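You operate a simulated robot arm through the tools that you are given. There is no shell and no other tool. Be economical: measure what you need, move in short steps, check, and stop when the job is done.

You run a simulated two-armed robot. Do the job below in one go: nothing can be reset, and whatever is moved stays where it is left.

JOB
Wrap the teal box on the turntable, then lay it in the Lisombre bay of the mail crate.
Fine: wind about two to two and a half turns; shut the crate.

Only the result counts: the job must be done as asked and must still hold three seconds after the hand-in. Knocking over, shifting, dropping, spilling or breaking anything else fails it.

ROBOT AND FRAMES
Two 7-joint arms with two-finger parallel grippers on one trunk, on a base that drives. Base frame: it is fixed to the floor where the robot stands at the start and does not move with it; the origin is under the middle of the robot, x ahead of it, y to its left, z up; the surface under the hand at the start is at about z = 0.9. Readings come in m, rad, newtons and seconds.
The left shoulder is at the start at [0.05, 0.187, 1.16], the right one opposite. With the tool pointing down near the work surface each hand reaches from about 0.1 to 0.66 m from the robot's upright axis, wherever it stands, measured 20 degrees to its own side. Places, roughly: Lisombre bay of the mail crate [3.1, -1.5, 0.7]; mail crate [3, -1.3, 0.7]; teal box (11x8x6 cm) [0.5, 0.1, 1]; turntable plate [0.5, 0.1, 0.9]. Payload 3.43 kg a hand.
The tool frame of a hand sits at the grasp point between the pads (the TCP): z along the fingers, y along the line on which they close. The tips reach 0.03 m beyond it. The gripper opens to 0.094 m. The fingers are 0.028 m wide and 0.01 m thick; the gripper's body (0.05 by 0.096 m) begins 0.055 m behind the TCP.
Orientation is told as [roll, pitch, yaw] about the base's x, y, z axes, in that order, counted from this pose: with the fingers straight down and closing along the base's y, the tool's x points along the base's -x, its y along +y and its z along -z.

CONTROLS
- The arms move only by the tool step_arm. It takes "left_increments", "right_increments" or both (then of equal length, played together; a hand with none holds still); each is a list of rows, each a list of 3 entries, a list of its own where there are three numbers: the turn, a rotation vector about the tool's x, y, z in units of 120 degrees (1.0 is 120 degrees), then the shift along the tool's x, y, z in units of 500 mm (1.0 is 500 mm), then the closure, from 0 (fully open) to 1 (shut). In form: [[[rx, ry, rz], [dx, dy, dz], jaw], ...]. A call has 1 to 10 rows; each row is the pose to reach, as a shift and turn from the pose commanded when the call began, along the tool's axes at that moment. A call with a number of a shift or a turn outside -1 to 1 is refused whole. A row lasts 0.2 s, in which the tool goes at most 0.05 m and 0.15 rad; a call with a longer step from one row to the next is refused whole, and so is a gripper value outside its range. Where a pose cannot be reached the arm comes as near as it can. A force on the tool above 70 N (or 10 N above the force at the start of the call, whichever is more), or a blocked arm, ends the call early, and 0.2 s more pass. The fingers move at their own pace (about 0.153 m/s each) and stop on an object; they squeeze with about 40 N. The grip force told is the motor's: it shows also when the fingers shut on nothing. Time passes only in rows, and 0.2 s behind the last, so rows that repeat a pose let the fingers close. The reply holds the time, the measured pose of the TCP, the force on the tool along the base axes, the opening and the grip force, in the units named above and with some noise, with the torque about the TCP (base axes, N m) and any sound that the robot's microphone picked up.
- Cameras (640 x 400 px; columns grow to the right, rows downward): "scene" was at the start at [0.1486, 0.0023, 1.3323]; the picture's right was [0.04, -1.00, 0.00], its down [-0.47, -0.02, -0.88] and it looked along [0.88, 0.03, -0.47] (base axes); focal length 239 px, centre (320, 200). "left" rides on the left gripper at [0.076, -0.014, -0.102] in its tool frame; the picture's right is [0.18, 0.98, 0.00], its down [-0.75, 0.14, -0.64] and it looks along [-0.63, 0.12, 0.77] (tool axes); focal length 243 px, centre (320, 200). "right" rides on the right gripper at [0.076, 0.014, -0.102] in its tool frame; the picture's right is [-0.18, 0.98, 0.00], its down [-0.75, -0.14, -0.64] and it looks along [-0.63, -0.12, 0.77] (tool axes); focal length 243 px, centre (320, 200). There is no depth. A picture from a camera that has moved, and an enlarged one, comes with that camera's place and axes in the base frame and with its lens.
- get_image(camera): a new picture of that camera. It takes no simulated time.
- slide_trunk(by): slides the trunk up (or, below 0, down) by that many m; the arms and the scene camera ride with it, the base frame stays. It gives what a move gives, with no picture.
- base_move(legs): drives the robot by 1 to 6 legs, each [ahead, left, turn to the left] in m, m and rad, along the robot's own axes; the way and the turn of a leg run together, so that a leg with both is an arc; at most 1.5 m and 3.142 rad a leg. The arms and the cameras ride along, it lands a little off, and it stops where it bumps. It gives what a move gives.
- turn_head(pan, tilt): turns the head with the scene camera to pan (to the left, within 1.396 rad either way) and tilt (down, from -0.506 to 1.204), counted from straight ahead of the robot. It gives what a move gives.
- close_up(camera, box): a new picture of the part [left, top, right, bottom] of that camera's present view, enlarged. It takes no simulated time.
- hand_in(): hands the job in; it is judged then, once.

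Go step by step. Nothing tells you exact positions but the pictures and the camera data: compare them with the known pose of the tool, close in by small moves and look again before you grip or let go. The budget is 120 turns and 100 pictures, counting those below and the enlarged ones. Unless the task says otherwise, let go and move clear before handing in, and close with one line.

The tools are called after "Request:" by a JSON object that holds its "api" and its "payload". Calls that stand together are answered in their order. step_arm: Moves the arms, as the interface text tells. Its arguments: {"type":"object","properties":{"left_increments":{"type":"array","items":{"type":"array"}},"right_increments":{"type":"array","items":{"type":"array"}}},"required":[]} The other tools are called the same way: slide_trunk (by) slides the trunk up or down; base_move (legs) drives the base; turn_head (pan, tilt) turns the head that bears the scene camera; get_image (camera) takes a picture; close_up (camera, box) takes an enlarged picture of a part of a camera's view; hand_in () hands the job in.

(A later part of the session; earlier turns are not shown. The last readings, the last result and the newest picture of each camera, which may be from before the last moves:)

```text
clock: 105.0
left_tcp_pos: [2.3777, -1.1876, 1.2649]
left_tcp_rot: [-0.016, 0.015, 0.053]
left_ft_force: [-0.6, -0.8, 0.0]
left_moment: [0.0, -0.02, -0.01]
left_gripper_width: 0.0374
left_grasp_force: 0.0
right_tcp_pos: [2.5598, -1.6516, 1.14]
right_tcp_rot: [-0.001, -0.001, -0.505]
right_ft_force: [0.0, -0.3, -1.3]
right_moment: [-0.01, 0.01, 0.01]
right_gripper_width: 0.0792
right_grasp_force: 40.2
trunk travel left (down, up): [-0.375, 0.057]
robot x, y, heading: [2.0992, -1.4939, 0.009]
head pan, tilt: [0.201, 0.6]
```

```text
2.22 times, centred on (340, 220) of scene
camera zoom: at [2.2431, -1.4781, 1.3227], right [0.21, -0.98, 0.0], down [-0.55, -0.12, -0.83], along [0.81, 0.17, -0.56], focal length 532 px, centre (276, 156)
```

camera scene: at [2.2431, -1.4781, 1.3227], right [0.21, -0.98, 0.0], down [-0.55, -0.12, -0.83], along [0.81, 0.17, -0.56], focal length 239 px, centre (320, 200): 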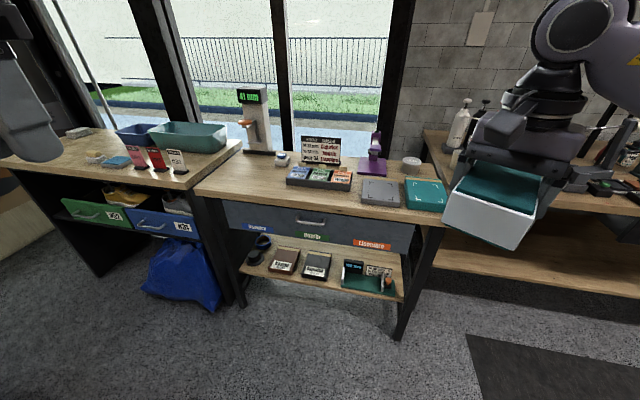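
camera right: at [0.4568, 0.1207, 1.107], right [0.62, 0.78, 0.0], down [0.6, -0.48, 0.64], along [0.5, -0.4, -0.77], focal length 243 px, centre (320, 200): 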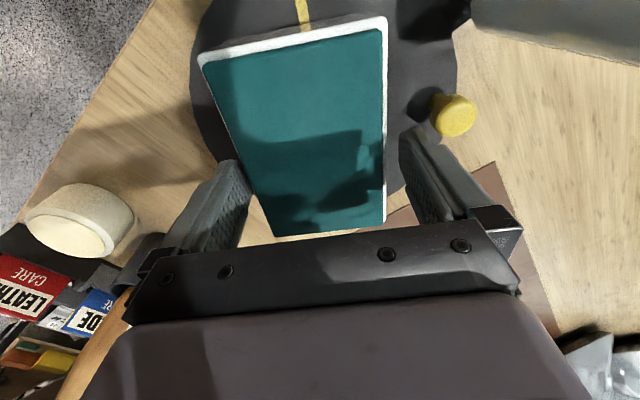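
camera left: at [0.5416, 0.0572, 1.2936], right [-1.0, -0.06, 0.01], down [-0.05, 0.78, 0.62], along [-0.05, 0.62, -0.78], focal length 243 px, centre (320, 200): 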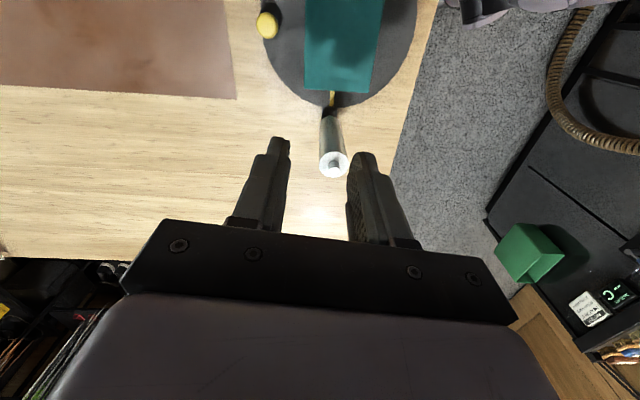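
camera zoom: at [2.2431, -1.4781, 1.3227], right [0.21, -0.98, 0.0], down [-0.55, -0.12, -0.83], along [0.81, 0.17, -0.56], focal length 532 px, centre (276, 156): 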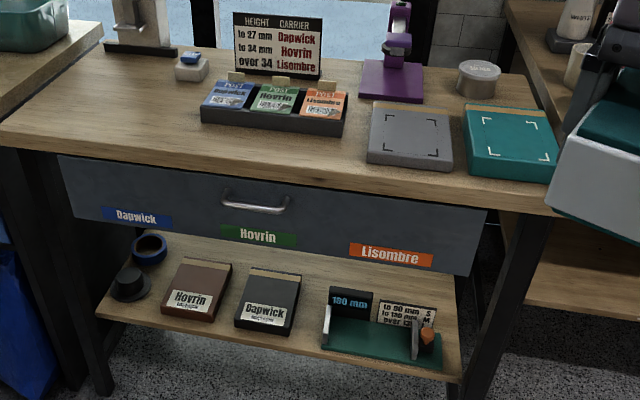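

The drawer handle triangulates to ≈[2.91, −1.303, 0.765], tucked just under the bench top, so I'll grip it with the fingers pointing forward, closing vertically. First lower the trunk and pitch the left hand.

Request:
{"api": "slide_trunk", "payload": {"by": -0.25}}

Request:
{"api": "step_arm", "payload": {"left_increments": [[[0, -0.07, 0], [0, 0, 0], 0.6], [[0, -0.14, 0], [0, 0, 0], 0.6], [[0, -0.21, 0], [0, 0, 0], 0.6], [[0, -0.28, 0], [0, 0, 0], 0.6], [[0, -0.35, 0], [0, 0, 0], 0.6], [[0, -0.42, 0], [0, 0, 0], 0.6], [[0, -0.49, 0], [0, 0, 0], 0.6], [[0, -0.56, 0], [0, 0, 0], 0.6], [[0, -0.63, 0], [0, 0, 0], 0.6], [[0, -0.7, 0], [0, 0, 0], 0.6]]}}

Request:
{"api": "step_arm", "payload": {"left_increments": [[[0, 0, -0.07], [0, 0, 0], 0.6], [[0, 0, -0.14], [0, 0, 0], 0.6], [[0, 0, -0.21], [0, 0, 0], 0.6], [[0, 0, -0.28], [0, 0, 0], 0.6], [[0, 0, -0.35], [0, 0, 0], 0.6], [[0, 0, -0.42], [0, 0, 0], 0.6], [[0, 0, -0.49], [0, 0, 0], 0.6], [[0, 0, -0.56], [0, 0, 0], 0.6], [[0, 0, -0.63], [0, 0, 0], 0.6], [[0, 0, -0.7], [0, 0, 0], 0.6]]}}

```text
clock: 107.6
left_tcp_pos: [2.3772, -1.188, 1.015]
left_tcp_rot: [-0.017, 0.014, 0.053]
left_ft_force: [-0.1, 0.0, 0.2]
left_moment: [0.0, 0.0, -0.01]
left_gripper_width: 0.0376
left_grasp_force: 0.1
right_tcp_pos: [2.559, -1.6516, 0.8903]
right_tcp_rot: [-0.001, -0.002, -0.504]
right_ft_force: [-0.4, -0.8, -1.5]
right_moment: [-0.01, -0.04, -0.01]
right_gripper_width: 0.0792
right_grasp_force: 40.1
trunk travel left (down, up): [-0.125, 0.307]
robot x, y, heading: [2.0985, -1.4971, 0.01]
head pan, tilt: [0.201, 0.6]
```

```text
clock: 109.8
left_tcp_pos: [2.399, -1.1611, 1.0838]
left_tcp_rot: [-0.146, -1.452, 0.198]
left_ft_force: [0.6, 0.5, -0.1]
left_moment: [0.03, 0.03, -0.03]
left_gripper_width: 0.0375
left_grasp_force: 0.1
left hand out of reach, approached as far as the arm can: row 8, 9, 10
right_tcp_pos: [2.5595, -1.6513, 0.8894]
right_tcp_rot: [0.0, -0.001, -0.504]
right_ft_force: [0.0, 0.8, -2.3]
right_moment: [-0.03, 0.01, 0.04]
right_gripper_width: 0.0792
right_grasp_force: 40.1
trunk travel left (down, up): [-0.125, 0.307]
robot x, y, heading: [2.0973, -1.4932, 0.01]
head pan, tilt: [0.201, 0.6]
```

```text
clock: 112.0
left_tcp_pos: [2.399, -1.1622, 1.0848]
left_tcp_rot: [-1.451, -0.083, 1.61]
left_ft_force: [0.0, 0.2, -0.6]
left_moment: [0.0, 0.0, 0.04]
left_gripper_width: 0.0377
left_grasp_force: 0.1
right_tcp_pos: [2.5604, -1.6523, 0.889]
right_tcp_rot: [-0.001, -0.001, -0.505]
right_ft_force: [0.1, -0.2, -2.1]
right_moment: [-0.01, -0.04, -0.01]
right_gripper_width: 0.0792
right_grasp_force: 39.7
trunk travel left (down, up): [-0.125, 0.307]
robot x, y, heading: [2.0983, -1.4965, 0.01]
head pan, tilt: [0.201, 0.6]
```

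Request:
{"api": "step_arm", "payload": {"left_increments": [[[0, 0, 0], [0.036, 0.054, 0.066], 0.5], [[0, 0, 0], [0.072, 0.108, 0.132], 0.5], [[0, 0, 0], [0.107, 0.161, 0.197], 0.5], [[0, 0, 0], [0.143, 0.215, 0.263], 0.5], [[0, 0, 0], [0.179, 0.269, 0.329], 0.5], [[0, 0, 0], [0.215, 0.323, 0.395], 0.5], [[0, 0, 0], [0.251, 0.377, 0.461], 0.5], [[0, 0, 0], [0.286, 0.43, 0.526], 0.5], [[0, 0, 0], [0.322, 0.484, 0.592], 0.5], [[0, 0, 0], [0.358, 0.538, 0.658], 0.5]]}}

Request:
{"api": "get_image", "payload": {"camera": "left"}}

Request:
{"api": "get_image", "payload": {"camera": "scene"}}

```text
clock: 114.2
left_tcp_pos: [2.7007, -1.3032, 0.7623]
left_tcp_rot: [-1.453, -0.088, 1.611]
left_ft_force: [-0.2, -1.0, 0.3]
left_moment: [-0.03, 0.04, -0.02]
left_gripper_width: 0.0471
left_grasp_force: 0.1
left hand out of reach, approached as far as the arm can: row 1, 2, 3, 4
right_tcp_pos: [2.5602, -1.6519, 0.8886]
right_tcp_rot: [0.001, -0.002, -0.504]
right_ft_force: [-0.8, 0.5, -2.1]
right_moment: [0.03, -0.04, 0.02]
right_gripper_width: 0.0792
right_grasp_force: 39.9
trunk travel left (down, up): [-0.125, 0.307]
robot x, y, heading: [2.104, -1.4972, 0.014]
head pan, tilt: [0.201, 0.6]
```

```text
50 pictures are left
camera left: at [2.6028, -1.3858, 0.7818], right [-0.11, -0.1, -0.99], down [-0.68, 0.73, 0.0], along [0.72, 0.68, -0.15], focal length 243 px, centre (320, 200)
```

left: 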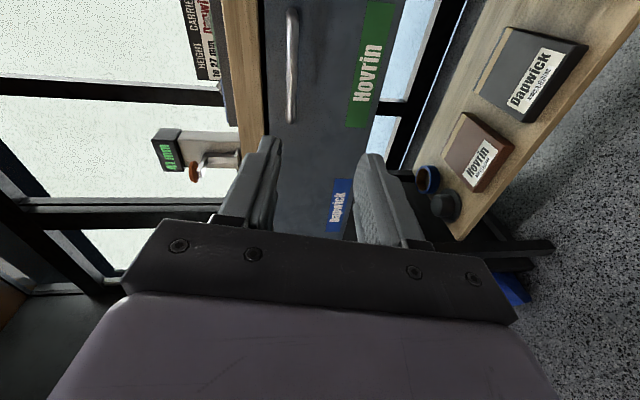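

```text
49 pictures are left
camera scene: at [2.243, -1.478, 1.0726], right [0.21, -0.98, 0.0], down [-0.55, -0.12, -0.82], along [0.81, 0.17, -0.57], focal length 239 px, centre (320, 200)
```

scene: 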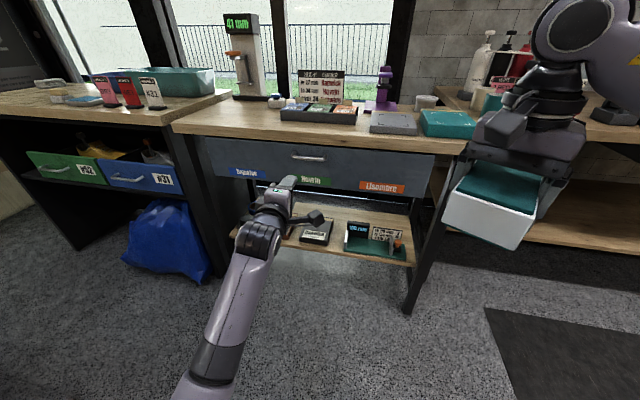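

Good posture. Drive 0.12 m forward so the hand nears the handle, then re-measure.

Request:
{"api": "base_move", "payload": {"legs": [[0.12, 0, -0.012]]}}

Request:
{"api": "step_arm", "payload": {"left_increments": [[[0, 0, 0], [0, 0, 0], 0.66], [[0, 0, 0], [0, 0, 0], 0.66]]}}

Request:
{"api": "get_image", "payload": {"camera": "left"}}

Request:
{"api": "close_up", "payload": {"camera": "scene", "box": [240, 110, 400, 230]}}

```text
clock: 115.4
left_tcp_pos: [2.8183, -1.31, 0.7621]
left_tcp_rot: [-1.452, -0.086, 1.599]
left_ft_force: [0.1, -0.8, 0.3]
left_moment: [-0.04, 0.0, 0.01]
left_gripper_width: 0.047
left_grasp_force: 0.1
right_tcp_pos: [2.6743, -1.6569, 0.8901]
right_tcp_rot: [-0.001, -0.001, -0.517]
right_ft_force: [-0.4, -0.1, -0.9]
right_moment: [-0.04, -0.01, 0.02]
right_gripper_width: 0.0792
right_grasp_force: 39.9
trunk travel left (down, up): [-0.125, 0.307]
robot x, y, heading: [2.2179, -1.4953, -0.004]
head pan, tilt: [0.201, 0.6]
```

```text
clock: 116.0
left_tcp_pos: [2.8196, -1.3104, 0.7612]
left_tcp_rot: [-1.451, -0.085, 1.599]
left_ft_force: [0.5, -0.4, -0.1]
left_moment: [0.02, -0.03, -0.02]
left_gripper_width: 0.032
left_grasp_force: 0.2
right_tcp_pos: [2.6745, -1.6578, 0.8889]
right_tcp_rot: [-0.001, -0.002, -0.515]
right_ft_force: [-0.2, 0.0, -1.8]
right_moment: [-0.02, 0.0, 0.02]
right_gripper_width: 0.079
right_grasp_force: 40.6
trunk travel left (down, up): [-0.125, 0.307]
robot x, y, heading: [2.2163, -1.4971, -0.002]
head pan, tilt: [0.201, 0.6]
```

```text
48 pictures are left
camera left: at [2.7204, -1.3913, 0.7824], right [-0.11, -0.1, -0.99], down [-0.68, 0.74, 0.0], along [0.73, 0.67, -0.15], focal length 243 px, centre (320, 200)
```

left: 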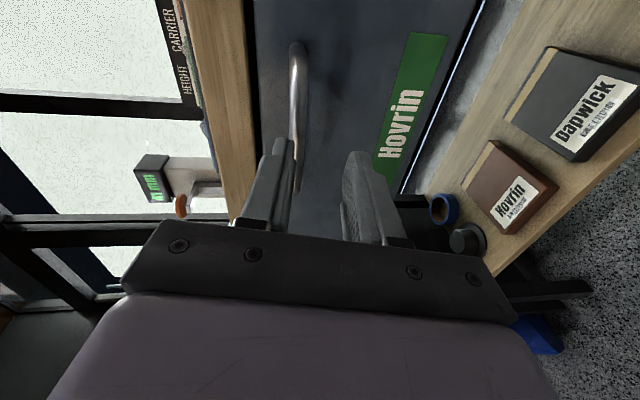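

```text
3.33 times, centred on (320, 170) of scene
camera zoom: at [2.3597, -1.4793, 1.0726], right [0.2, -0.98, 0.0], down [-0.55, -0.11, -0.82], along [0.81, 0.16, -0.57], focal length 798 px, centre (320, 300)
```

zoom: 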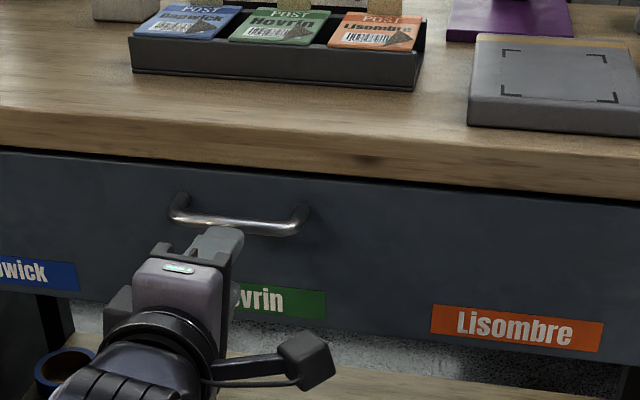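

Request:
{"api": "step_arm", "payload": {"left_increments": [[[0, 0, 0], [-0.006, -0.008, 0.055], 0.66], [[0, 0, 0], [-0.011, -0.016, 0.109], 0.66]]}}

Request:
{"api": "close_up", "payload": {"camera": "left", "box": [220, 60, 420, 200]}}

Request:
{"api": "close_up", "payload": {"camera": "scene", "box": [260, 140, 360, 220]}}

```text
clock: 116.5
left_tcp_pos: [2.8452, -1.3067, 0.7656]
left_tcp_rot: [-1.456, -0.086, 1.598]
left_ft_force: [-0.9, 0.4, 2.8]
left_moment: [-0.03, -0.15, -0.06]
left_gripper_width: 0.0332
left_grasp_force: 1.2
right_tcp_pos: [2.6742, -1.6557, 0.8871]
right_tcp_rot: [0.001, 0.0, -0.516]
right_ft_force: [0.4, 0.5, -1.5]
right_moment: [-0.05, 0.0, 0.02]
right_gripper_width: 0.079
right_grasp_force: 40.2
trunk travel left (down, up): [-0.125, 0.307]
robot x, y, heading: [2.2109, -1.4973, -0.002]
head pan, tilt: [0.201, 0.6]
stopped in row 2 (left hand): the force on the tool passed its limit at 112 N (the readings are from after the stop); the commanded pose is now the measured one
```

```text
2.86 times, centred on (320, 130) of left
camera zoom: at [2.7457, -1.388, 0.7844], right [-0.11, -0.1, -0.99], down [-0.67, 0.74, 0.0], along [0.73, 0.67, -0.15], focal length 693 px, centre (320, 400)
```

zoom: 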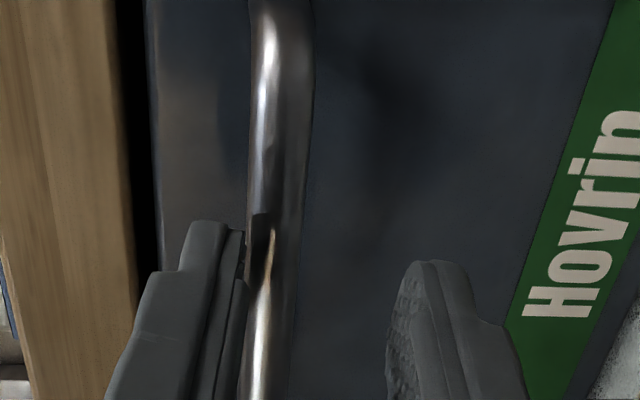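

```text
5.00 times, centred on (310, 180) of scene
camera zoom: at [2.3595, -1.4792, 1.0726], right [0.2, -0.98, 0.0], down [-0.55, -0.11, -0.82], along [0.81, 0.16, -0.57], focal length 1197 px, centre (370, 300)
```

zoom: 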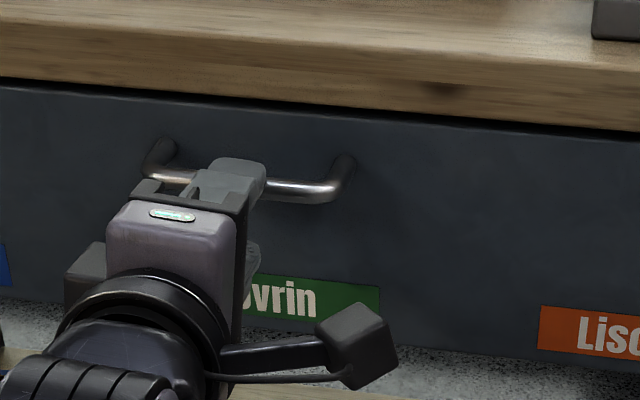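

The upper fingertip just caught the bar (bar ≈ z 0.771, x ≈ 2.88). Back off 2 cm, level the hand and raise slightly.

Request:
{"api": "step_arm", "payload": {"left_increments": [[[0, 0, 0], [0, 0, -0.04], 0.66], [[0.03, 0, 0], [0, -0.006, -0.04], 0.66], [[0.057, 0, 0], [0, -0.006, -0.04], 0.66]]}}

Request:
{"api": "close_up", "payload": {"camera": "left", "box": [220, 60, 420, 200]}}

```text
clock: 117.5
left_tcp_pos: [2.8299, -1.2855, 0.7867]
left_tcp_rot: [-1.616, -0.147, 1.627]
left_ft_force: [-0.4, -0.1, -0.8]
left_moment: [0.0, -0.02, -0.02]
left_gripper_width: 0.0319
left_grasp_force: 0.1
right_tcp_pos: [2.6755, -1.6566, 0.8881]
right_tcp_rot: [-0.001, 0.001, -0.515]
right_ft_force: [-0.1, 0.4, -2.0]
right_moment: [-0.01, -0.03, 0.02]
right_gripper_width: 0.0792
right_grasp_force: 40.3
trunk travel left (down, up): [-0.125, 0.307]
robot x, y, heading: [2.2167, -1.4993, -0.002]
head pan, tilt: [0.201, 0.6]
stopped in row 3 (left hand): the arm was blocked; the commanded pose is now the measured one
```

```text
2.86 times, centred on (320, 130) of left
camera zoom: at [2.7321, -1.3682, 0.786], right [0.05, -0.04, -1.0], down [-0.68, 0.73, -0.06], along [0.73, 0.68, 0.01], focal length 693 px, centre (320, 400)
```

zoom: 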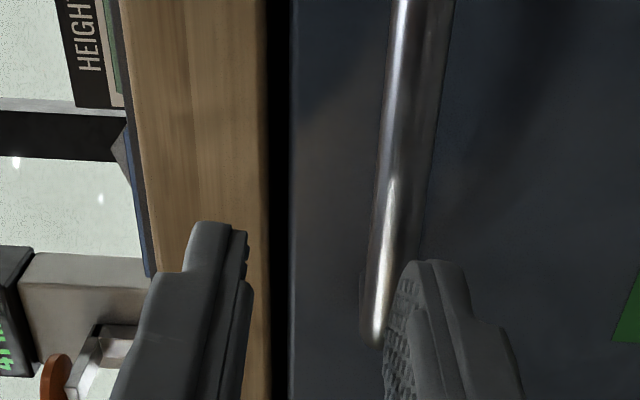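

Request:
{"api": "step_arm", "payload": {"left_increments": [[[0, 0, 0], [0.02, 0.013, -0.002], 0.66], [[0, 0, 0], [0.039, 0.026, -0.003], 0.66]]}}

Request:
{"api": "close_up", "payload": {"camera": "left", "box": [220, 60, 420, 200]}}

Request:
{"api": "close_up", "payload": {"camera": "scene", "box": [260, 140, 360, 220]}}

```text
clock: 118.3
left_tcp_pos: [2.8353, -1.2735, 0.7801]
left_tcp_rot: [-1.643, -0.228, 1.663]
left_ft_force: [-0.6, -0.7, -0.5]
left_moment: [0.02, 0.01, -0.02]
left_gripper_width: 0.0317
left_grasp_force: 0.2
right_tcp_pos: [2.6737, -1.6576, 0.8889]
right_tcp_rot: [0.0, 0.0, -0.516]
right_ft_force: [0.1, -1.0, -2.8]
right_moment: [-0.02, 0.03, 0.03]
right_gripper_width: 0.0791
right_grasp_force: 39.9
trunk travel left (down, up): [-0.125, 0.307]
robot x, y, heading: [2.2146, -1.4939, -0.003]
head pan, tilt: [0.201, 0.6]
stopped in row 2 (left hand): the arm was blocked; the commanded pose is now the measured one
```

```text
2.86 times, centred on (320, 130) of left
camera zoom: at [2.7388, -1.3593, 0.7698], right [0.07, 0.05, -1.0], down [-0.7, 0.71, -0.01], along [0.71, 0.7, 0.08], focal length 693 px, centre (320, 400)
```

zoom: 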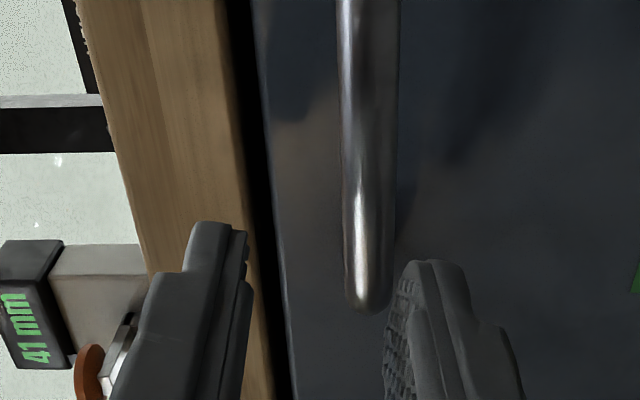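

```text
5.00 times, centred on (310, 180) of scene
camera zoom: at [2.3595, -1.479, 1.0726], right [0.2, -0.98, 0.0], down [-0.55, -0.11, -0.82], along [0.81, 0.16, -0.57], focal length 1197 px, centre (370, 300)
```

zoom: 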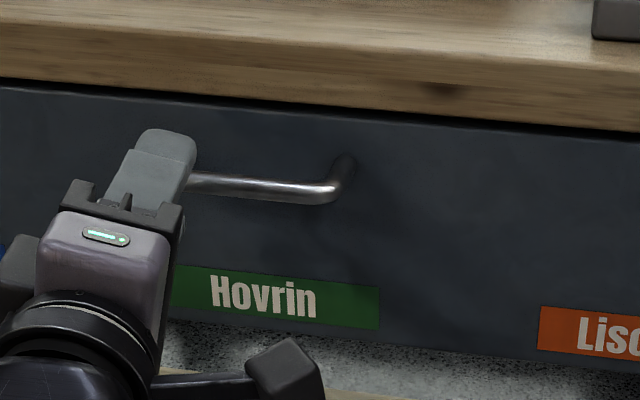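

The arm is folded against a joint limit here. Back the base 0.12 m so the arm can extend, and re-level the hand.

Request:
{"api": "base_move", "payload": {"legs": [[-0.12, 0, 0]]}}

Request:
{"api": "step_arm", "payload": {"left_increments": [[[-0.0205, 0.0145, -0.036], [0, 0, 0.0], 0.66], [[-0.041, 0.029, -0.072], [0, 0, 0.02], 0.66], [[-0.0616, 0.0434, -0.1076], [0.03, 0, 0.06], 0.66], [[-0.0616, 0.0434, -0.1076], [0.05, 0, 0.1], 0.66]]}}

```text
clock: 119.5
left_tcp_pos: [2.7183, -1.273, 0.7801]
left_tcp_rot: [-1.642, -0.227, 1.663]
left_ft_force: [0.8, -0.1, 0.4]
left_moment: [0.03, 0.02, 0.0]
left_gripper_width: 0.0321
left_grasp_force: 0.0
right_tcp_pos: [2.5569, -1.6557, 0.8882]
right_tcp_rot: [0.001, -0.002, -0.517]
right_ft_force: [0.6, 0.9, -2.3]
right_moment: [-0.02, 0.02, -0.01]
right_gripper_width: 0.0788
right_grasp_force: 39.6
trunk travel left (down, up): [-0.125, 0.307]
robot x, y, heading: [2.0983, -1.4961, 0.001]
head pan, tilt: [0.201, 0.6]
```

```text
clock: 120.7
left_tcp_pos: [2.7712, -1.2624, 0.7717]
left_tcp_rot: [-1.5, -0.063, 1.611]
left_ft_force: [0.5, 0.6, 0.0]
left_moment: [0.02, -0.02, -0.01]
left_gripper_width: 0.0318
left_grasp_force: 0.1
right_tcp_pos: [2.5575, -1.6562, 0.888]
right_tcp_rot: [-0.001, 0.0, -0.513]
right_ft_force: [-0.5, -0.1, -2.1]
right_moment: [0.0, -0.03, -0.03]
right_gripper_width: 0.0789
right_grasp_force: 39.8
trunk travel left (down, up): [-0.125, 0.307]
robot x, y, heading: [2.1002, -1.4968, 0.003]
head pan, tilt: [0.201, 0.6]
stopped in row 4 (left hand): the arm was blocked; the commanded pose is now the measured one
```

Position is comfortable about 0.235 m left of the robot axis, so shift the base right 4.5 cm instead of forcing the arm.

Request:
{"api": "base_move", "payload": {"legs": [[0, -0.042, 0]]}}

Request:
{"api": "step_arm", "payload": {"left_increments": [[[0, 0, 0], [0, 0, 0.04], 0.66], [[0, 0, 0], [0, 0, 0.07], 0.66]]}}

Request:
{"api": "close_up", "payload": {"camera": "left", "box": [220, 40, 420, 180]}}

Request:
{"api": "close_up", "payload": {"camera": "scene", "box": [260, 120, 380, 210]}}

```text
clock: 121.8
left_tcp_pos: [2.7707, -1.3045, 0.774]
left_tcp_rot: [-1.501, -0.061, 1.61]
left_ft_force: [-0.8, -0.1, 0.0]
left_moment: [-0.02, 0.01, -0.02]
left_gripper_width: 0.0318
left_grasp_force: 0.1
right_tcp_pos: [2.5568, -1.6967, 0.8889]
right_tcp_rot: [-0.001, 0.0, -0.516]
right_ft_force: [0.7, 0.1, -2.1]
right_moment: [0.02, -0.01, 0.01]
right_gripper_width: 0.0788
right_grasp_force: 40.0
trunk travel left (down, up): [-0.125, 0.307]
robot x, y, heading: [2.0991, -1.5341, -0.001]
head pan, tilt: [0.201, 0.6]
```

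```text
clock: 122.3
left_tcp_pos: [2.8044, -1.304, 0.7706]
left_tcp_rot: [-1.5, -0.062, 1.609]
left_ft_force: [1.1, 0.3, -0.3]
left_moment: [0.03, 0.01, -0.02]
left_gripper_width: 0.0319
left_grasp_force: 0.0
right_tcp_pos: [2.5572, -1.698, 0.8891]
right_tcp_rot: [0.0, 0.0, -0.513]
right_ft_force: [-0.6, -0.3, -2.4]
right_moment: [0.0, -0.01, 0.0]
right_gripper_width: 0.0791
right_grasp_force: 39.9
trunk travel left (down, up): [-0.125, 0.307]
robot x, y, heading: [2.0967, -1.5399, -0.007]
head pan, tilt: [0.201, 0.6]
```

```text
2.86 times, centred on (320, 110) of left
camera zoom: at [2.7061, -1.3856, 0.7861], right [-0.06, -0.13, -0.99], down [-0.68, 0.73, -0.05], along [0.73, 0.67, -0.13], focal length 693 px, centre (320, 457)
```

zoom: 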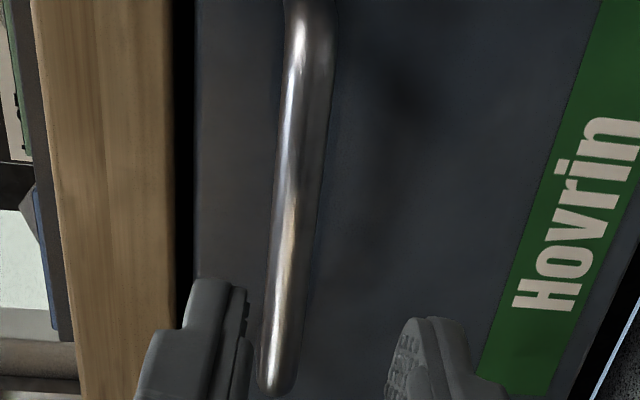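

```text
4.44 times, centred on (320, 165) of scene
camera zoom: at [2.2424, -1.5203, 1.0726], right [0.2, -0.98, 0.0], down [-0.55, -0.11, -0.82], along [0.81, 0.16, -0.57], focal length 1064 px, centre (320, 356)
```

zoom: 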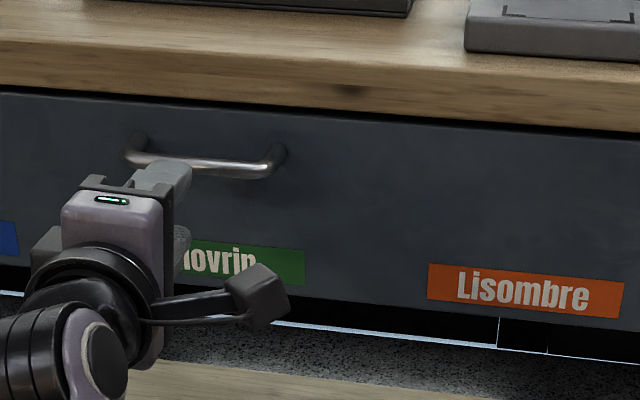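

The bar now lies ~5 mm above the tool axis; moving straight along +x by 6.8 cm puts it centrally between the fingers.

Request:
{"api": "step_arm", "payload": {"left_increments": [[[0, 0, 0], [0.001, -0.003, 0.045], 0.66], [[0, 0, 0], [0.003, -0.006, 0.09], 0.66], [[0, 0, 0], [0.005, -0.01, 0.1355], 0.66]]}}

Request:
{"api": "close_up", "payload": {"camera": "left", "box": [220, 60, 420, 200]}}

Request:
{"api": "close_up", "payload": {"camera": "scene", "box": [260, 120, 380, 210]}}

```text
clock: 123.2
left_tcp_pos: [2.8737, -1.3029, 0.7702]
left_tcp_rot: [-1.5, -0.062, 1.61]
left_ft_force: [0.3, 0.5, -0.9]
left_moment: [-0.01, 0.05, -0.01]
left_gripper_width: 0.032
left_grasp_force: 0.0
right_tcp_pos: [2.5569, -1.6975, 0.8896]
right_tcp_rot: [-0.001, 0.0, -0.516]
right_ft_force: [0.0, -0.4, -1.7]
right_moment: [-0.02, -0.02, 0.0]
right_gripper_width: 0.0789
right_grasp_force: 40.1
trunk travel left (down, up): [-0.125, 0.307]
robot x, y, heading: [2.0946, -1.5384, -0.001]
head pan, tilt: [0.201, 0.6]
```

```text
2.86 times, centred on (320, 130) of left
camera zoom: at [2.7754, -1.3846, 0.7872], right [-0.06, -0.13, -0.99], down [-0.68, 0.73, -0.05], along [0.73, 0.67, -0.13], focal length 693 px, centre (320, 400)
```

zoom: 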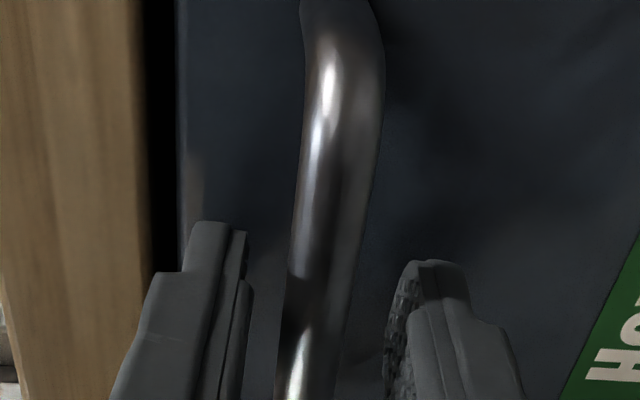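

```text
4.44 times, centred on (320, 165) of scene
camera zoom: at [2.2424, -1.5203, 1.0726], right [0.2, -0.98, 0.0], down [-0.55, -0.11, -0.82], along [0.81, 0.16, -0.57], focal length 1064 px, centre (320, 356)
```

zoom: 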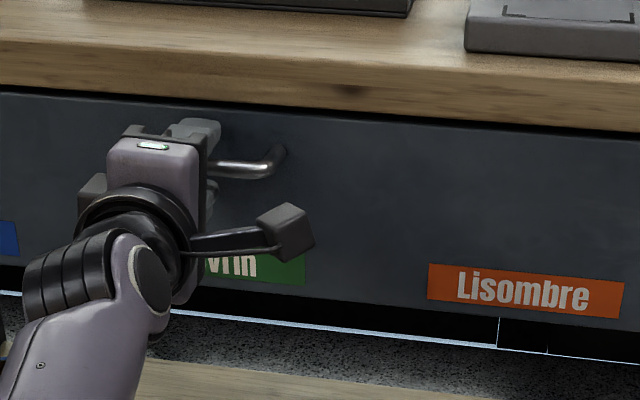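

The bar is between the fingers. Close on it.

Request:
{"api": "step_arm", "payload": {"left_increments": [[[0, 0, 0], [0, 0, 0], 0.8], [[0, 0, 0], [0, 0, 0], 0.95], [[0, 0, 0], [0, 0, 0], 0.95]]}}

```text
clock: 124.0
left_tcp_pos: [2.8735, -1.3031, 0.7722]
left_tcp_rot: [-1.504, -0.056, 1.61]
left_ft_force: [0.4, 0.2, 5.5]
left_moment: [-1.21, -0.02, 0.17]
left_gripper_width: 0.0157
left_grasp_force: 45.0
right_tcp_pos: [2.5568, -1.6985, 0.8885]
right_tcp_rot: [0.0, 0.001, -0.516]
right_ft_force: [-0.1, 0.9, -3.3]
right_moment: [0.02, 0.0, -0.01]
right_gripper_width: 0.0789
right_grasp_force: 40.5
trunk travel left (down, up): [-0.125, 0.307]
robot x, y, heading: [2.0991, -1.5366, -0.004]
head pan, tilt: [0.201, 0.6]
```

Gripped. Pull the drawer by driving the base back.

Request:
{"api": "base_move", "payload": {"legs": [[-0.28, 0, 0]]}}

Request:
{"api": "turn_head", "payload": {"pan": 0.0, "tilt": 0.6}}

Request:
{"api": "get_image", "payload": {"camera": "scene"}}

```text
clock: 125.9
left_tcp_pos: [2.5926, -1.3054, 0.7745]
left_tcp_rot: [-1.506, -0.057, 1.607]
left_ft_force: [0.8, -3.5, 13.3]
left_moment: [-1.31, -0.38, -0.07]
left_gripper_width: 0.0128
left_grasp_force: 44.8
right_tcp_pos: [2.2761, -1.6983, 0.8908]
right_tcp_rot: [0.002, -0.002, -0.518]
right_ft_force: [1.2, -0.2, -1.8]
right_moment: [-0.01, 0.0, -0.01]
right_gripper_width: 0.0789
right_grasp_force: 40.1
trunk travel left (down, up): [-0.125, 0.307]
robot x, y, heading: [1.8186, -1.5341, 0.001]
head pan, tilt: [0.201, 0.6]
```

```text
clock: 126.6
left_tcp_pos: [2.5938, -1.3055, 0.7738]
left_tcp_rot: [-1.505, -0.056, 1.608]
left_ft_force: [0.9, -1.7, 5.2]
left_moment: [-1.42, -0.18, -0.09]
left_gripper_width: 0.0129
left_grasp_force: 44.7
right_tcp_pos: [2.2777, -1.6979, 0.8886]
right_tcp_rot: [0.0, -0.001, -0.516]
right_ft_force: [0.0, -0.2, -2.5]
right_moment: [-0.01, -0.01, 0.03]
right_gripper_width: 0.0792
right_grasp_force: 40.1
trunk travel left (down, up): [-0.125, 0.307]
robot x, y, heading: [1.8171, -1.5378, 0.002]
head pan, tilt: [0.0, 0.6]
```

```text
37 pictures are left
camera scene: at [1.9639, -1.5382, 1.0727], right [0.0, -1.0, 0.0], down [-0.56, 0.0, -0.83], along [0.83, 0.0, -0.56], focal length 239 px, centre (320, 200)
```

scene: 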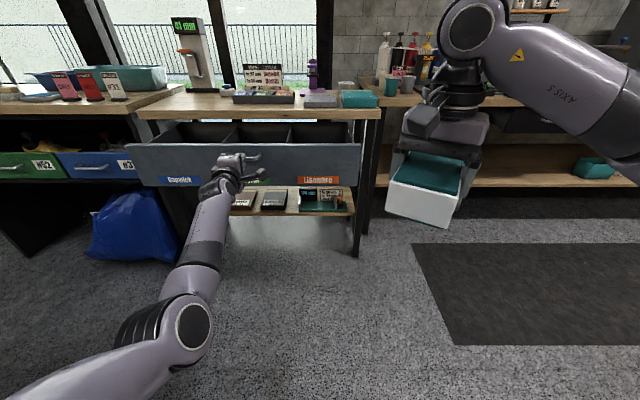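

Drawer is open 0.28 m with three bays showing. Release the handle, back the left hand off, and inspect the Lisombre bay.

Request:
{"api": "step_arm", "payload": {"left_increments": [[[0, 0, 0], [0, 0, 0], 0.6], [[0, 0, 0], [0, 0, 0], 0.6], [[0, 0, 0], [0, 0, -0.07], 0.6], [[0, 0, 0], [0, 0, -0.14], 0.6], [[0, 0, 0], [0, 0, -0.2], 0.6], [[0, 0, 0], [0, 0, -0.26], 0.6]]}}

Request:
{"api": "close_up", "payload": {"camera": "scene", "box": [120, 80, 400, 255]}}

```text
clock: 128.1
left_tcp_pos: [2.4689, -1.2466, 0.8041]
left_tcp_rot: [-1.554, -0.175, 1.697]
left_ft_force: [-0.9, -0.2, 0.8]
left_moment: [-0.01, -0.03, -0.02]
left_gripper_width: 0.0374
left_grasp_force: 0.1
right_tcp_pos: [2.2781, -1.6977, 0.8886]
right_tcp_rot: [0.0, 0.0, -0.517]
right_ft_force: [0.9, 0.5, -1.6]
right_moment: [-0.01, -0.03, 0.0]
right_gripper_width: 0.0788
right_grasp_force: 40.4
trunk travel left (down, up): [-0.125, 0.307]
robot x, y, heading: [1.8173, -1.538, -0.001]
head pan, tilt: [0.0, 0.6]
stopped in row 6 (left hand): the arm was blocked; the commanded pose is now the measured one
```

```text
2.29 times, centred on (260, 168) of scene
camera zoom: at [1.9645, -1.5382, 1.0726], right [0.0, -1.0, 0.0], down [-0.57, 0.0, -0.82], along [0.82, 0.0, -0.57], focal length 547 px, centre (457, 274)
```

zoom: 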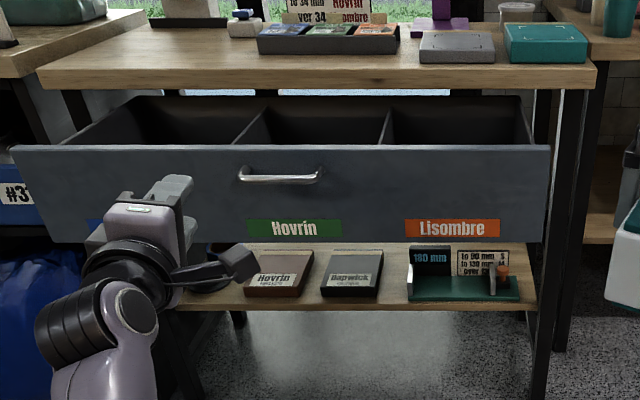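

Bay spans roughly x 2.66–2.91, y −1.66…−1.44. Retract the left hand up and back (still pointing forward for closing later).

Request:
{"api": "step_arm", "payload": {"left_increments": [[[0, 0, 0], [-0.027, -0.055, -0.064], 0.8], [[0, 0, 0], [-0.054, -0.11, -0.13], 1], [[0, 0, 0], [-0.082, -0.16, -0.2], 1], [[0, 0, 0], [-0.109, -0.21, -0.27], 1], [[0, 0, 0], [-0.136, -0.26, -0.34], 1], [[0, 0, 0], [-0.164, -0.31, -0.41], 1], [[0, 0, 0], [-0.191, -0.36, -0.48], 1], [[0, 0, 0], [-0.218, -0.41, -0.55], 1], [[0, 0, 0], [-0.246, -0.46, -0.62], 1], [[0, 0, 0], [-0.273, -0.509, -0.69], 1]]}}

Request:
{"api": "step_arm", "payload": {"right_increments": [[[0, 0, -0.06], [0, 0, -0.03], 0.6], [[0, 0, -0.12], [0, 0, -0.06], 0.6], [[0, 0, -0.18], [0, 0, -0.1], 0.6], [[0, 0, -0.246], [0, 0, -0.12], 0.6]]}}

```text
clock: 130.3
left_tcp_pos: [2.204, -1.1952, 1.055]
left_tcp_rot: [-1.548, -0.178, 1.714]
left_ft_force: [0.3, 0.3, 1.2]
left_moment: [0.0, 0.01, -0.01]
left_gripper_width: 0.0001
left_grasp_force: 33.4
left hand out of reach, approached as far as the arm can: row 7, 8, 9, 10
right_tcp_pos: [2.2774, -1.6991, 0.8879]
right_tcp_rot: [0.0, 0.001, -0.518]
right_ft_force: [0.2, -0.7, -1.4]
right_moment: [0.01, -0.01, -0.03]
right_gripper_width: 0.079
right_grasp_force: 40.2
trunk travel left (down, up): [-0.125, 0.307]
robot x, y, heading: [1.8198, -1.5389, -0.002]
head pan, tilt: [0.0, 0.6]
```

```text
clock: 131.3
left_tcp_pos: [2.2046, -1.1949, 1.0567]
left_tcp_rot: [-1.553, -0.175, 1.714]
left_ft_force: [-0.7, -0.7, 0.7]
left_moment: [-0.01, 0.0, -0.01]
left_gripper_width: 0.0
left_grasp_force: 32.7
right_tcp_pos: [2.2775, -1.6986, 0.9479]
right_tcp_rot: [-0.001, 0.001, 0.0]
right_ft_force: [-0.4, 0.6, -2.5]
right_moment: [0.02, 0.03, 0.03]
right_gripper_width: 0.0789
right_grasp_force: 40.1
trunk travel left (down, up): [-0.125, 0.307]
robot x, y, heading: [1.8168, -1.5376, 0.004]
head pan, tilt: [0.0, 0.6]
```

Request:
{"api": "base_move", "payload": {"legs": [[0, 0.15, 0], [0.43, 0, 0]]}}

Request:
{"api": "turn_head", "payload": {"pan": -0.2, "tilt": 0.7}}

Request:
{"api": "get_image", "payload": {"camera": "scene"}}

Request:
{"api": "get_image", "payload": {"camera": "right"}}

```text
clock: 135.5
left_tcp_pos: [2.6329, -1.0465, 1.0566]
left_tcp_rot: [-1.553, -0.178, 1.712]
left_ft_force: [0.2, 0.4, 0.4]
left_moment: [0.02, 0.03, 0.02]
left_gripper_width: 0.0003
left_grasp_force: 32.9
right_tcp_pos: [2.7061, -1.5501, 0.9481]
right_tcp_rot: [0.0, 0.0, -0.003]
right_ft_force: [-1.3, 0.1, -1.9]
right_moment: [0.02, -0.01, -0.04]
right_gripper_width: 0.079
right_grasp_force: 40.0
trunk travel left (down, up): [-0.125, 0.307]
robot x, y, heading: [2.2475, -1.3872, -0.011]
head pan, tilt: [0.0, 0.6]
```

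```text
clock: 136.2
left_tcp_pos: [2.6328, -1.0464, 1.0583]
left_tcp_rot: [-1.552, -0.178, 1.715]
left_ft_force: [-0.1, 0.3, -0.5]
left_moment: [-0.02, 0.0, 0.01]
left_gripper_width: 0.0
left_grasp_force: 33.7
right_tcp_pos: [2.7066, -1.5501, 0.9487]
right_tcp_rot: [0.001, 0.0, -0.002]
right_ft_force: [-0.1, -0.8, -1.9]
right_moment: [0.0, -0.02, -0.01]
right_gripper_width: 0.0789
right_grasp_force: 40.4
trunk travel left (down, up): [-0.125, 0.307]
robot x, y, heading: [2.2474, -1.3897, -0.001]
head pan, tilt: [-0.201, 0.7]
```

```text
35 pictures are left
camera scene: at [2.3876, -1.4061, 1.064], right [-0.2, -0.98, 0.0], down [-0.63, 0.13, -0.77], along [0.75, -0.15, -0.64], focal length 239 px, centre (320, 200)
```

scene: 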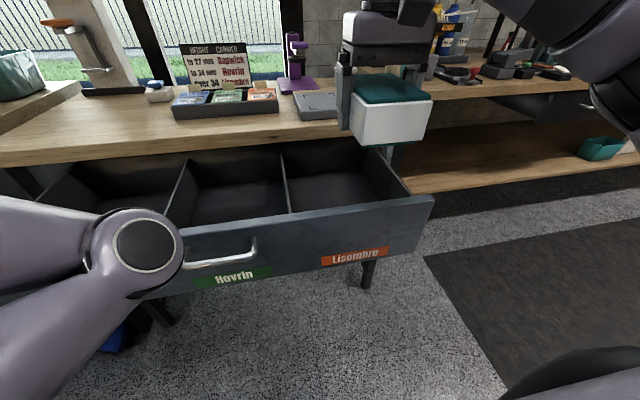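

```text
34 pictures are left
camera right: at [2.6295, -1.5354, 1.0514], right [0.19, 0.98, 0.0], down [0.75, -0.14, 0.64], along [0.63, -0.12, -0.77], focal length 243 px, centre (320, 200)
```

right: 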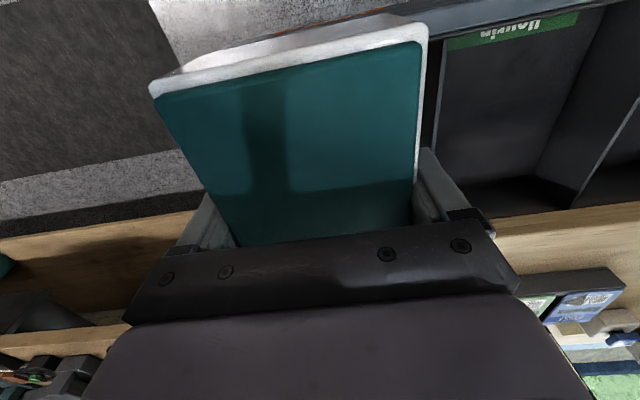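

Bay interior is about x 2.70–2.91, y −1.65…−1.42, bench edge at x≈2.91. Move over its centre (x 2.815, y −1.537) and descend part-way.

Request:
{"api": "step_arm", "payload": {"right_increments": [[[0, 0, 0], [-0.075, 0.01, 0], 0.6], [[0, 0, 0], [-0.15, 0.02, 0], 0.6], [[0, 0, 0], [-0.215, 0.026, 0], 0.6], [[0, 0, 0], [-0.215, 0.026, 0.08], 0.6], [[0, 0, 0], [-0.215, 0.026, 0.16], 0.6], [[0, 0, 0], [-0.215, 0.026, 0.22], 0.6]]}}

Request:
{"api": "get_image", "payload": {"camera": "scene"}}

Request:
{"api": "get_image", "payload": {"camera": "right"}}

```text
clock: 137.6
left_tcp_pos: [2.6337, -1.0462, 1.0567]
left_tcp_rot: [-1.552, -0.178, 1.714]
left_ft_force: [-0.5, -0.1, 0.5]
left_moment: [-0.01, 0.01, 0.0]
left_gripper_width: 0.0003
left_grasp_force: 32.6
right_tcp_pos: [2.8149, -1.5381, 0.8376]
right_tcp_rot: [-0.002, -0.001, -0.004]
right_ft_force: [0.1, 0.7, -1.9]
right_moment: [0.01, -0.07, 0.01]
right_gripper_width: 0.0789
right_grasp_force: 40.2
trunk travel left (down, up): [-0.125, 0.307]
robot x, y, heading: [2.2488, -1.3873, -0.002]
head pan, tilt: [-0.201, 0.7]
```

```text
33 pictures are left
camera scene: at [2.3877, -1.4061, 1.064], right [-0.2, -0.98, 0.0], down [-0.63, 0.13, -0.76], along [0.75, -0.15, -0.64], focal length 239 px, centre (320, 200)
```

scene: 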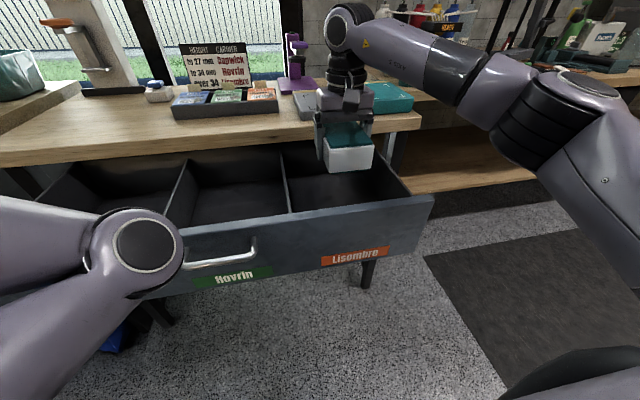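

```text
32 pictures are left
camera right: at [2.7387, -1.5238, 0.9407], right [0.19, 0.98, 0.0], down [0.75, -0.14, 0.64], along [0.63, -0.12, -0.77], focal length 243 px, centre (320, 200)
```

right: 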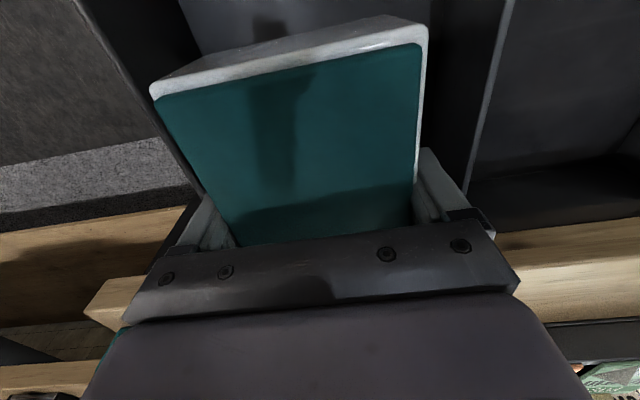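

Well centred between the divider and right wall. Descend to just above the floor.

Request:
{"api": "step_arm", "payload": {"right_increments": [[[0, 0, 0], [0, 0, 0.06], 0.6], [[0, 0, 0], [0, 0, 0.12], 0.6], [[0, 0, 0], [0, 0, 0.18], 0.6], [[0, 0, 0], [0, 0, 0.23], 0.6]]}}

Request:
{"api": "step_arm", "payload": {"right_increments": [[[0, 0, 0], [0, 0, 0.008], 0.6], [[0, 0, 0], [0, 0, 0.016], 0.6], [[0, 0, 0], [0, 0, 0.024], 0.6], [[0, 0, 0], [0, 0, 0.032], 0.6]]}}

Request:
{"api": "get_image", "payload": {"camera": "scene"}}

```text
clock: 138.6
left_tcp_pos: [2.633, -1.046, 1.0573]
left_tcp_rot: [-1.554, -0.178, 1.714]
left_ft_force: [0.4, -1.1, 0.5]
left_moment: [0.03, -0.01, 0.03]
left_gripper_width: 0.0
left_grasp_force: 33.1
right_tcp_pos: [2.8157, -1.5373, 0.7233]
right_tcp_rot: [-0.001, 0.0, -0.002]
right_ft_force: [0.7, 0.1, -1.8]
right_moment: [0.01, 0.01, 0.02]
right_gripper_width: 0.079
right_grasp_force: 39.8
trunk travel left (down, up): [-0.125, 0.307]
robot x, y, heading: [2.2469, -1.3864, 0.002]
head pan, tilt: [-0.201, 0.7]
```

```text
clock: 139.6
left_tcp_pos: [2.6324, -1.046, 1.0573]
left_tcp_rot: [-1.552, -0.178, 1.713]
left_ft_force: [-1.3, 0.1, 0.3]
left_moment: [0.02, -0.02, 0.01]
left_gripper_width: 0.0001
left_grasp_force: 32.6
right_tcp_pos: [2.8136, -1.5369, 0.7076]
right_tcp_rot: [0.0, 0.0, -0.001]
right_ft_force: [0.6, 0.8, -2.4]
right_moment: [0.01, 0.01, 0.02]
right_gripper_width: 0.0791
right_grasp_force: 40.1
trunk travel left (down, up): [-0.125, 0.307]
robot x, y, heading: [2.2481, -1.388, -0.005]
head pan, tilt: [-0.201, 0.7]
```

```text
31 pictures are left
camera scene: at [2.3876, -1.4062, 1.064], right [-0.2, -0.98, 0.0], down [-0.63, 0.13, -0.76], along [0.75, -0.15, -0.64], focal length 239 px, centre (320, 200)
```

scene: 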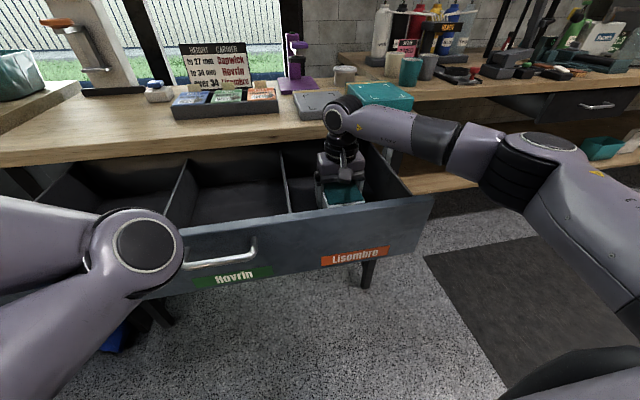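

Request:
{"api": "step_arm", "payload": {"right_increments": [[[0, 0, 0], [0, 0, 0.01], 0.6], [[0, 0, 0], [0, 0, 0.02], 0.6], [[0, 0, 0], [0, 0, 0.03], 0.6], [[0, 0, 0], [0, 0, 0.04], 0.6], [[0, 0, 0], [0, 0, 0.05], 0.6]]}}

```text
clock: 140.8
left_tcp_pos: [2.6315, -1.0453, 1.0565]
left_tcp_rot: [-1.557, -0.178, 1.716]
left_ft_force: [0.5, -0.9, -0.8]
left_moment: [-0.01, 0.0, -0.03]
left_gripper_width: 0.0002
left_grasp_force: 32.8
right_tcp_pos: [2.8189, -1.5369, 0.7016]
right_tcp_rot: [0.006, -0.03, -0.008]
right_ft_force: [0.6, 0.4, 25.6]
right_moment: [-1.06, 0.95, -0.02]
right_gripper_width: 0.0788
right_grasp_force: 40.6
trunk travel left (down, up): [-0.125, 0.307]
robot x, y, heading: [2.2447, -1.3875, -0.004]
head pan, tilt: [-0.201, 0.7]
stopped in row 5 (right hand): the force on the tool passed its limit at 73 N (the readings are from after the stop); the commanded pose is now the measured one
```

Contact with the bay floor (box underside). Relieve the press slightly, then open.

Request:
{"api": "step_arm", "payload": {"right_increments": [[[0, 0, 0], [0, 0, -0.004], 0.6], [[0, 0, 0], [0, 0, -0.004], 0.6]]}}

Request:
{"api": "step_arm", "payload": {"right_increments": [[[0, 0, 0], [0, 0, 0], 0.05], [[0, 0, 0], [0, 0, 0], 0], [[0, 0, 0], [0, 0, 0], 0]]}}

Request:
{"api": "get_image", "payload": {"camera": "right"}}

```text
clock: 141.4
left_tcp_pos: [2.6306, -1.0454, 1.0581]
left_tcp_rot: [-1.555, -0.177, 1.718]
left_ft_force: [-0.2, -0.3, -0.2]
left_moment: [0.0, 0.01, 0.02]
left_gripper_width: 0.0
left_grasp_force: 33.6
right_tcp_pos: [2.8183, -1.5375, 0.7017]
right_tcp_rot: [0.003, -0.026, -0.006]
right_ft_force: [1.6, 0.4, 23.0]
right_moment: [-1.13, 0.31, -0.07]
right_gripper_width: 0.0791
right_grasp_force: 40.3
trunk travel left (down, up): [-0.125, 0.307]
robot x, y, heading: [2.2423, -1.3846, -0.005]
head pan, tilt: [-0.201, 0.7]
```

```text
clock: 142.2
left_tcp_pos: [2.6326, -1.0437, 1.0576]
left_tcp_rot: [-1.554, -0.176, 1.715]
left_ft_force: [0.0, 0.3, -0.2]
left_moment: [-0.01, 0.0, -0.01]
left_gripper_width: 0.0
left_grasp_force: 33.2
right_tcp_pos: [2.819, -1.5355, 0.7022]
right_tcp_rot: [0.008, -0.027, -0.005]
right_ft_force: [-0.5, 14.0, 23.5]
right_moment: [-0.68, 0.32, -0.22]
right_gripper_width: 0.0853
right_grasp_force: 0.2
trunk travel left (down, up): [-0.125, 0.307]
robot x, y, heading: [2.2492, -1.3885, -0.003]
head pan, tilt: [-0.201, 0.7]
```

```text
30 pictures are left
camera right: at [2.739, -1.5208, 0.8029], right [0.19, 0.98, 0.01], down [0.74, -0.15, 0.66], along [0.65, -0.12, -0.75], focal length 243 px, centre (320, 200)
```

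right: 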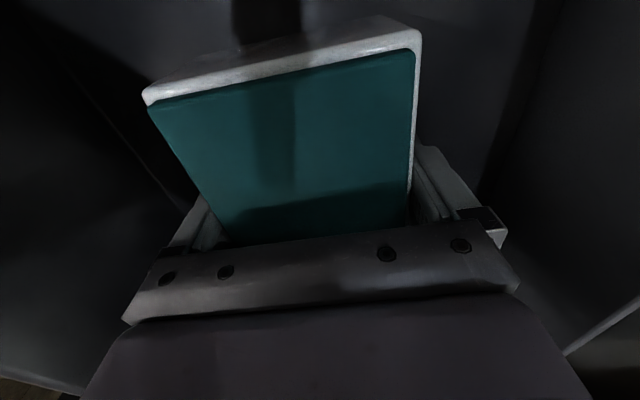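

The fingers are still pressing on the floor, hindering opening. Lift a few millimetres with jaws open.

Request:
{"api": "step_arm", "payload": {"right_increments": [[[0, 0, 0], [0, 0, -0.006], 0], [[0, 0, 0], [0, 0, -0.012], 0], [[0, 0, 0], [0, 0, -0.012], 0]]}}

Request:
{"api": "get_image", "payload": {"camera": "right"}}

Request:
{"api": "close_up", "payload": {"camera": "scene", "box": [250, 100, 450, 240]}}

```text
clock: 143.1
left_tcp_pos: [2.632, -1.0473, 1.0573]
left_tcp_rot: [-1.554, -0.177, 1.713]
left_ft_force: [0.0, 0.0, -0.1]
left_moment: [0.01, 0.02, -0.01]
left_gripper_width: 0.0
left_grasp_force: 32.6
right_tcp_pos: [2.8184, -1.5377, 0.7032]
right_tcp_rot: [0.001, -0.02, -0.008]
right_ft_force: [-0.8, -0.2, 0.6]
right_moment: [0.03, 0.03, 0.0]
right_gripper_width: 0.0939
right_grasp_force: 0.0
trunk travel left (down, up): [-0.125, 0.307]
robot x, y, heading: [2.2461, -1.3886, -0.003]
head pan, tilt: [-0.201, 0.7]
```

```text
29 pictures are left
camera right: at [2.7399, -1.5239, 0.8056], right [0.19, 0.98, 0.0], down [0.74, -0.15, 0.66], along [0.64, -0.12, -0.75], focal length 243 px, centre (320, 200)
```

right: 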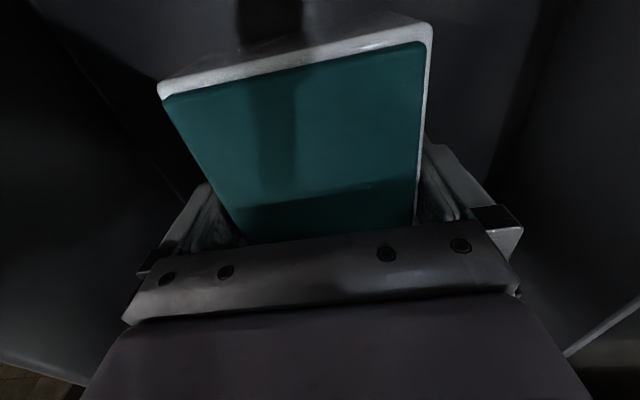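

```text
2.86 times, centred on (350, 170) of scene
camera zoom: at [2.3875, -1.4063, 1.0639], right [-0.2, -0.98, 0.0], down [-0.63, 0.13, -0.76], along [0.75, -0.15, -0.64], focal length 684 px, centre (234, 286)
```

zoom: 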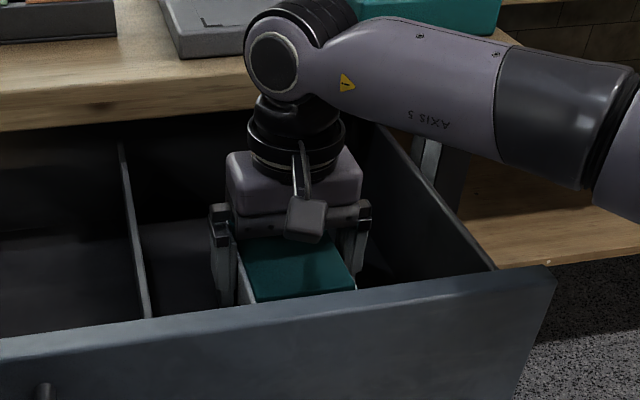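

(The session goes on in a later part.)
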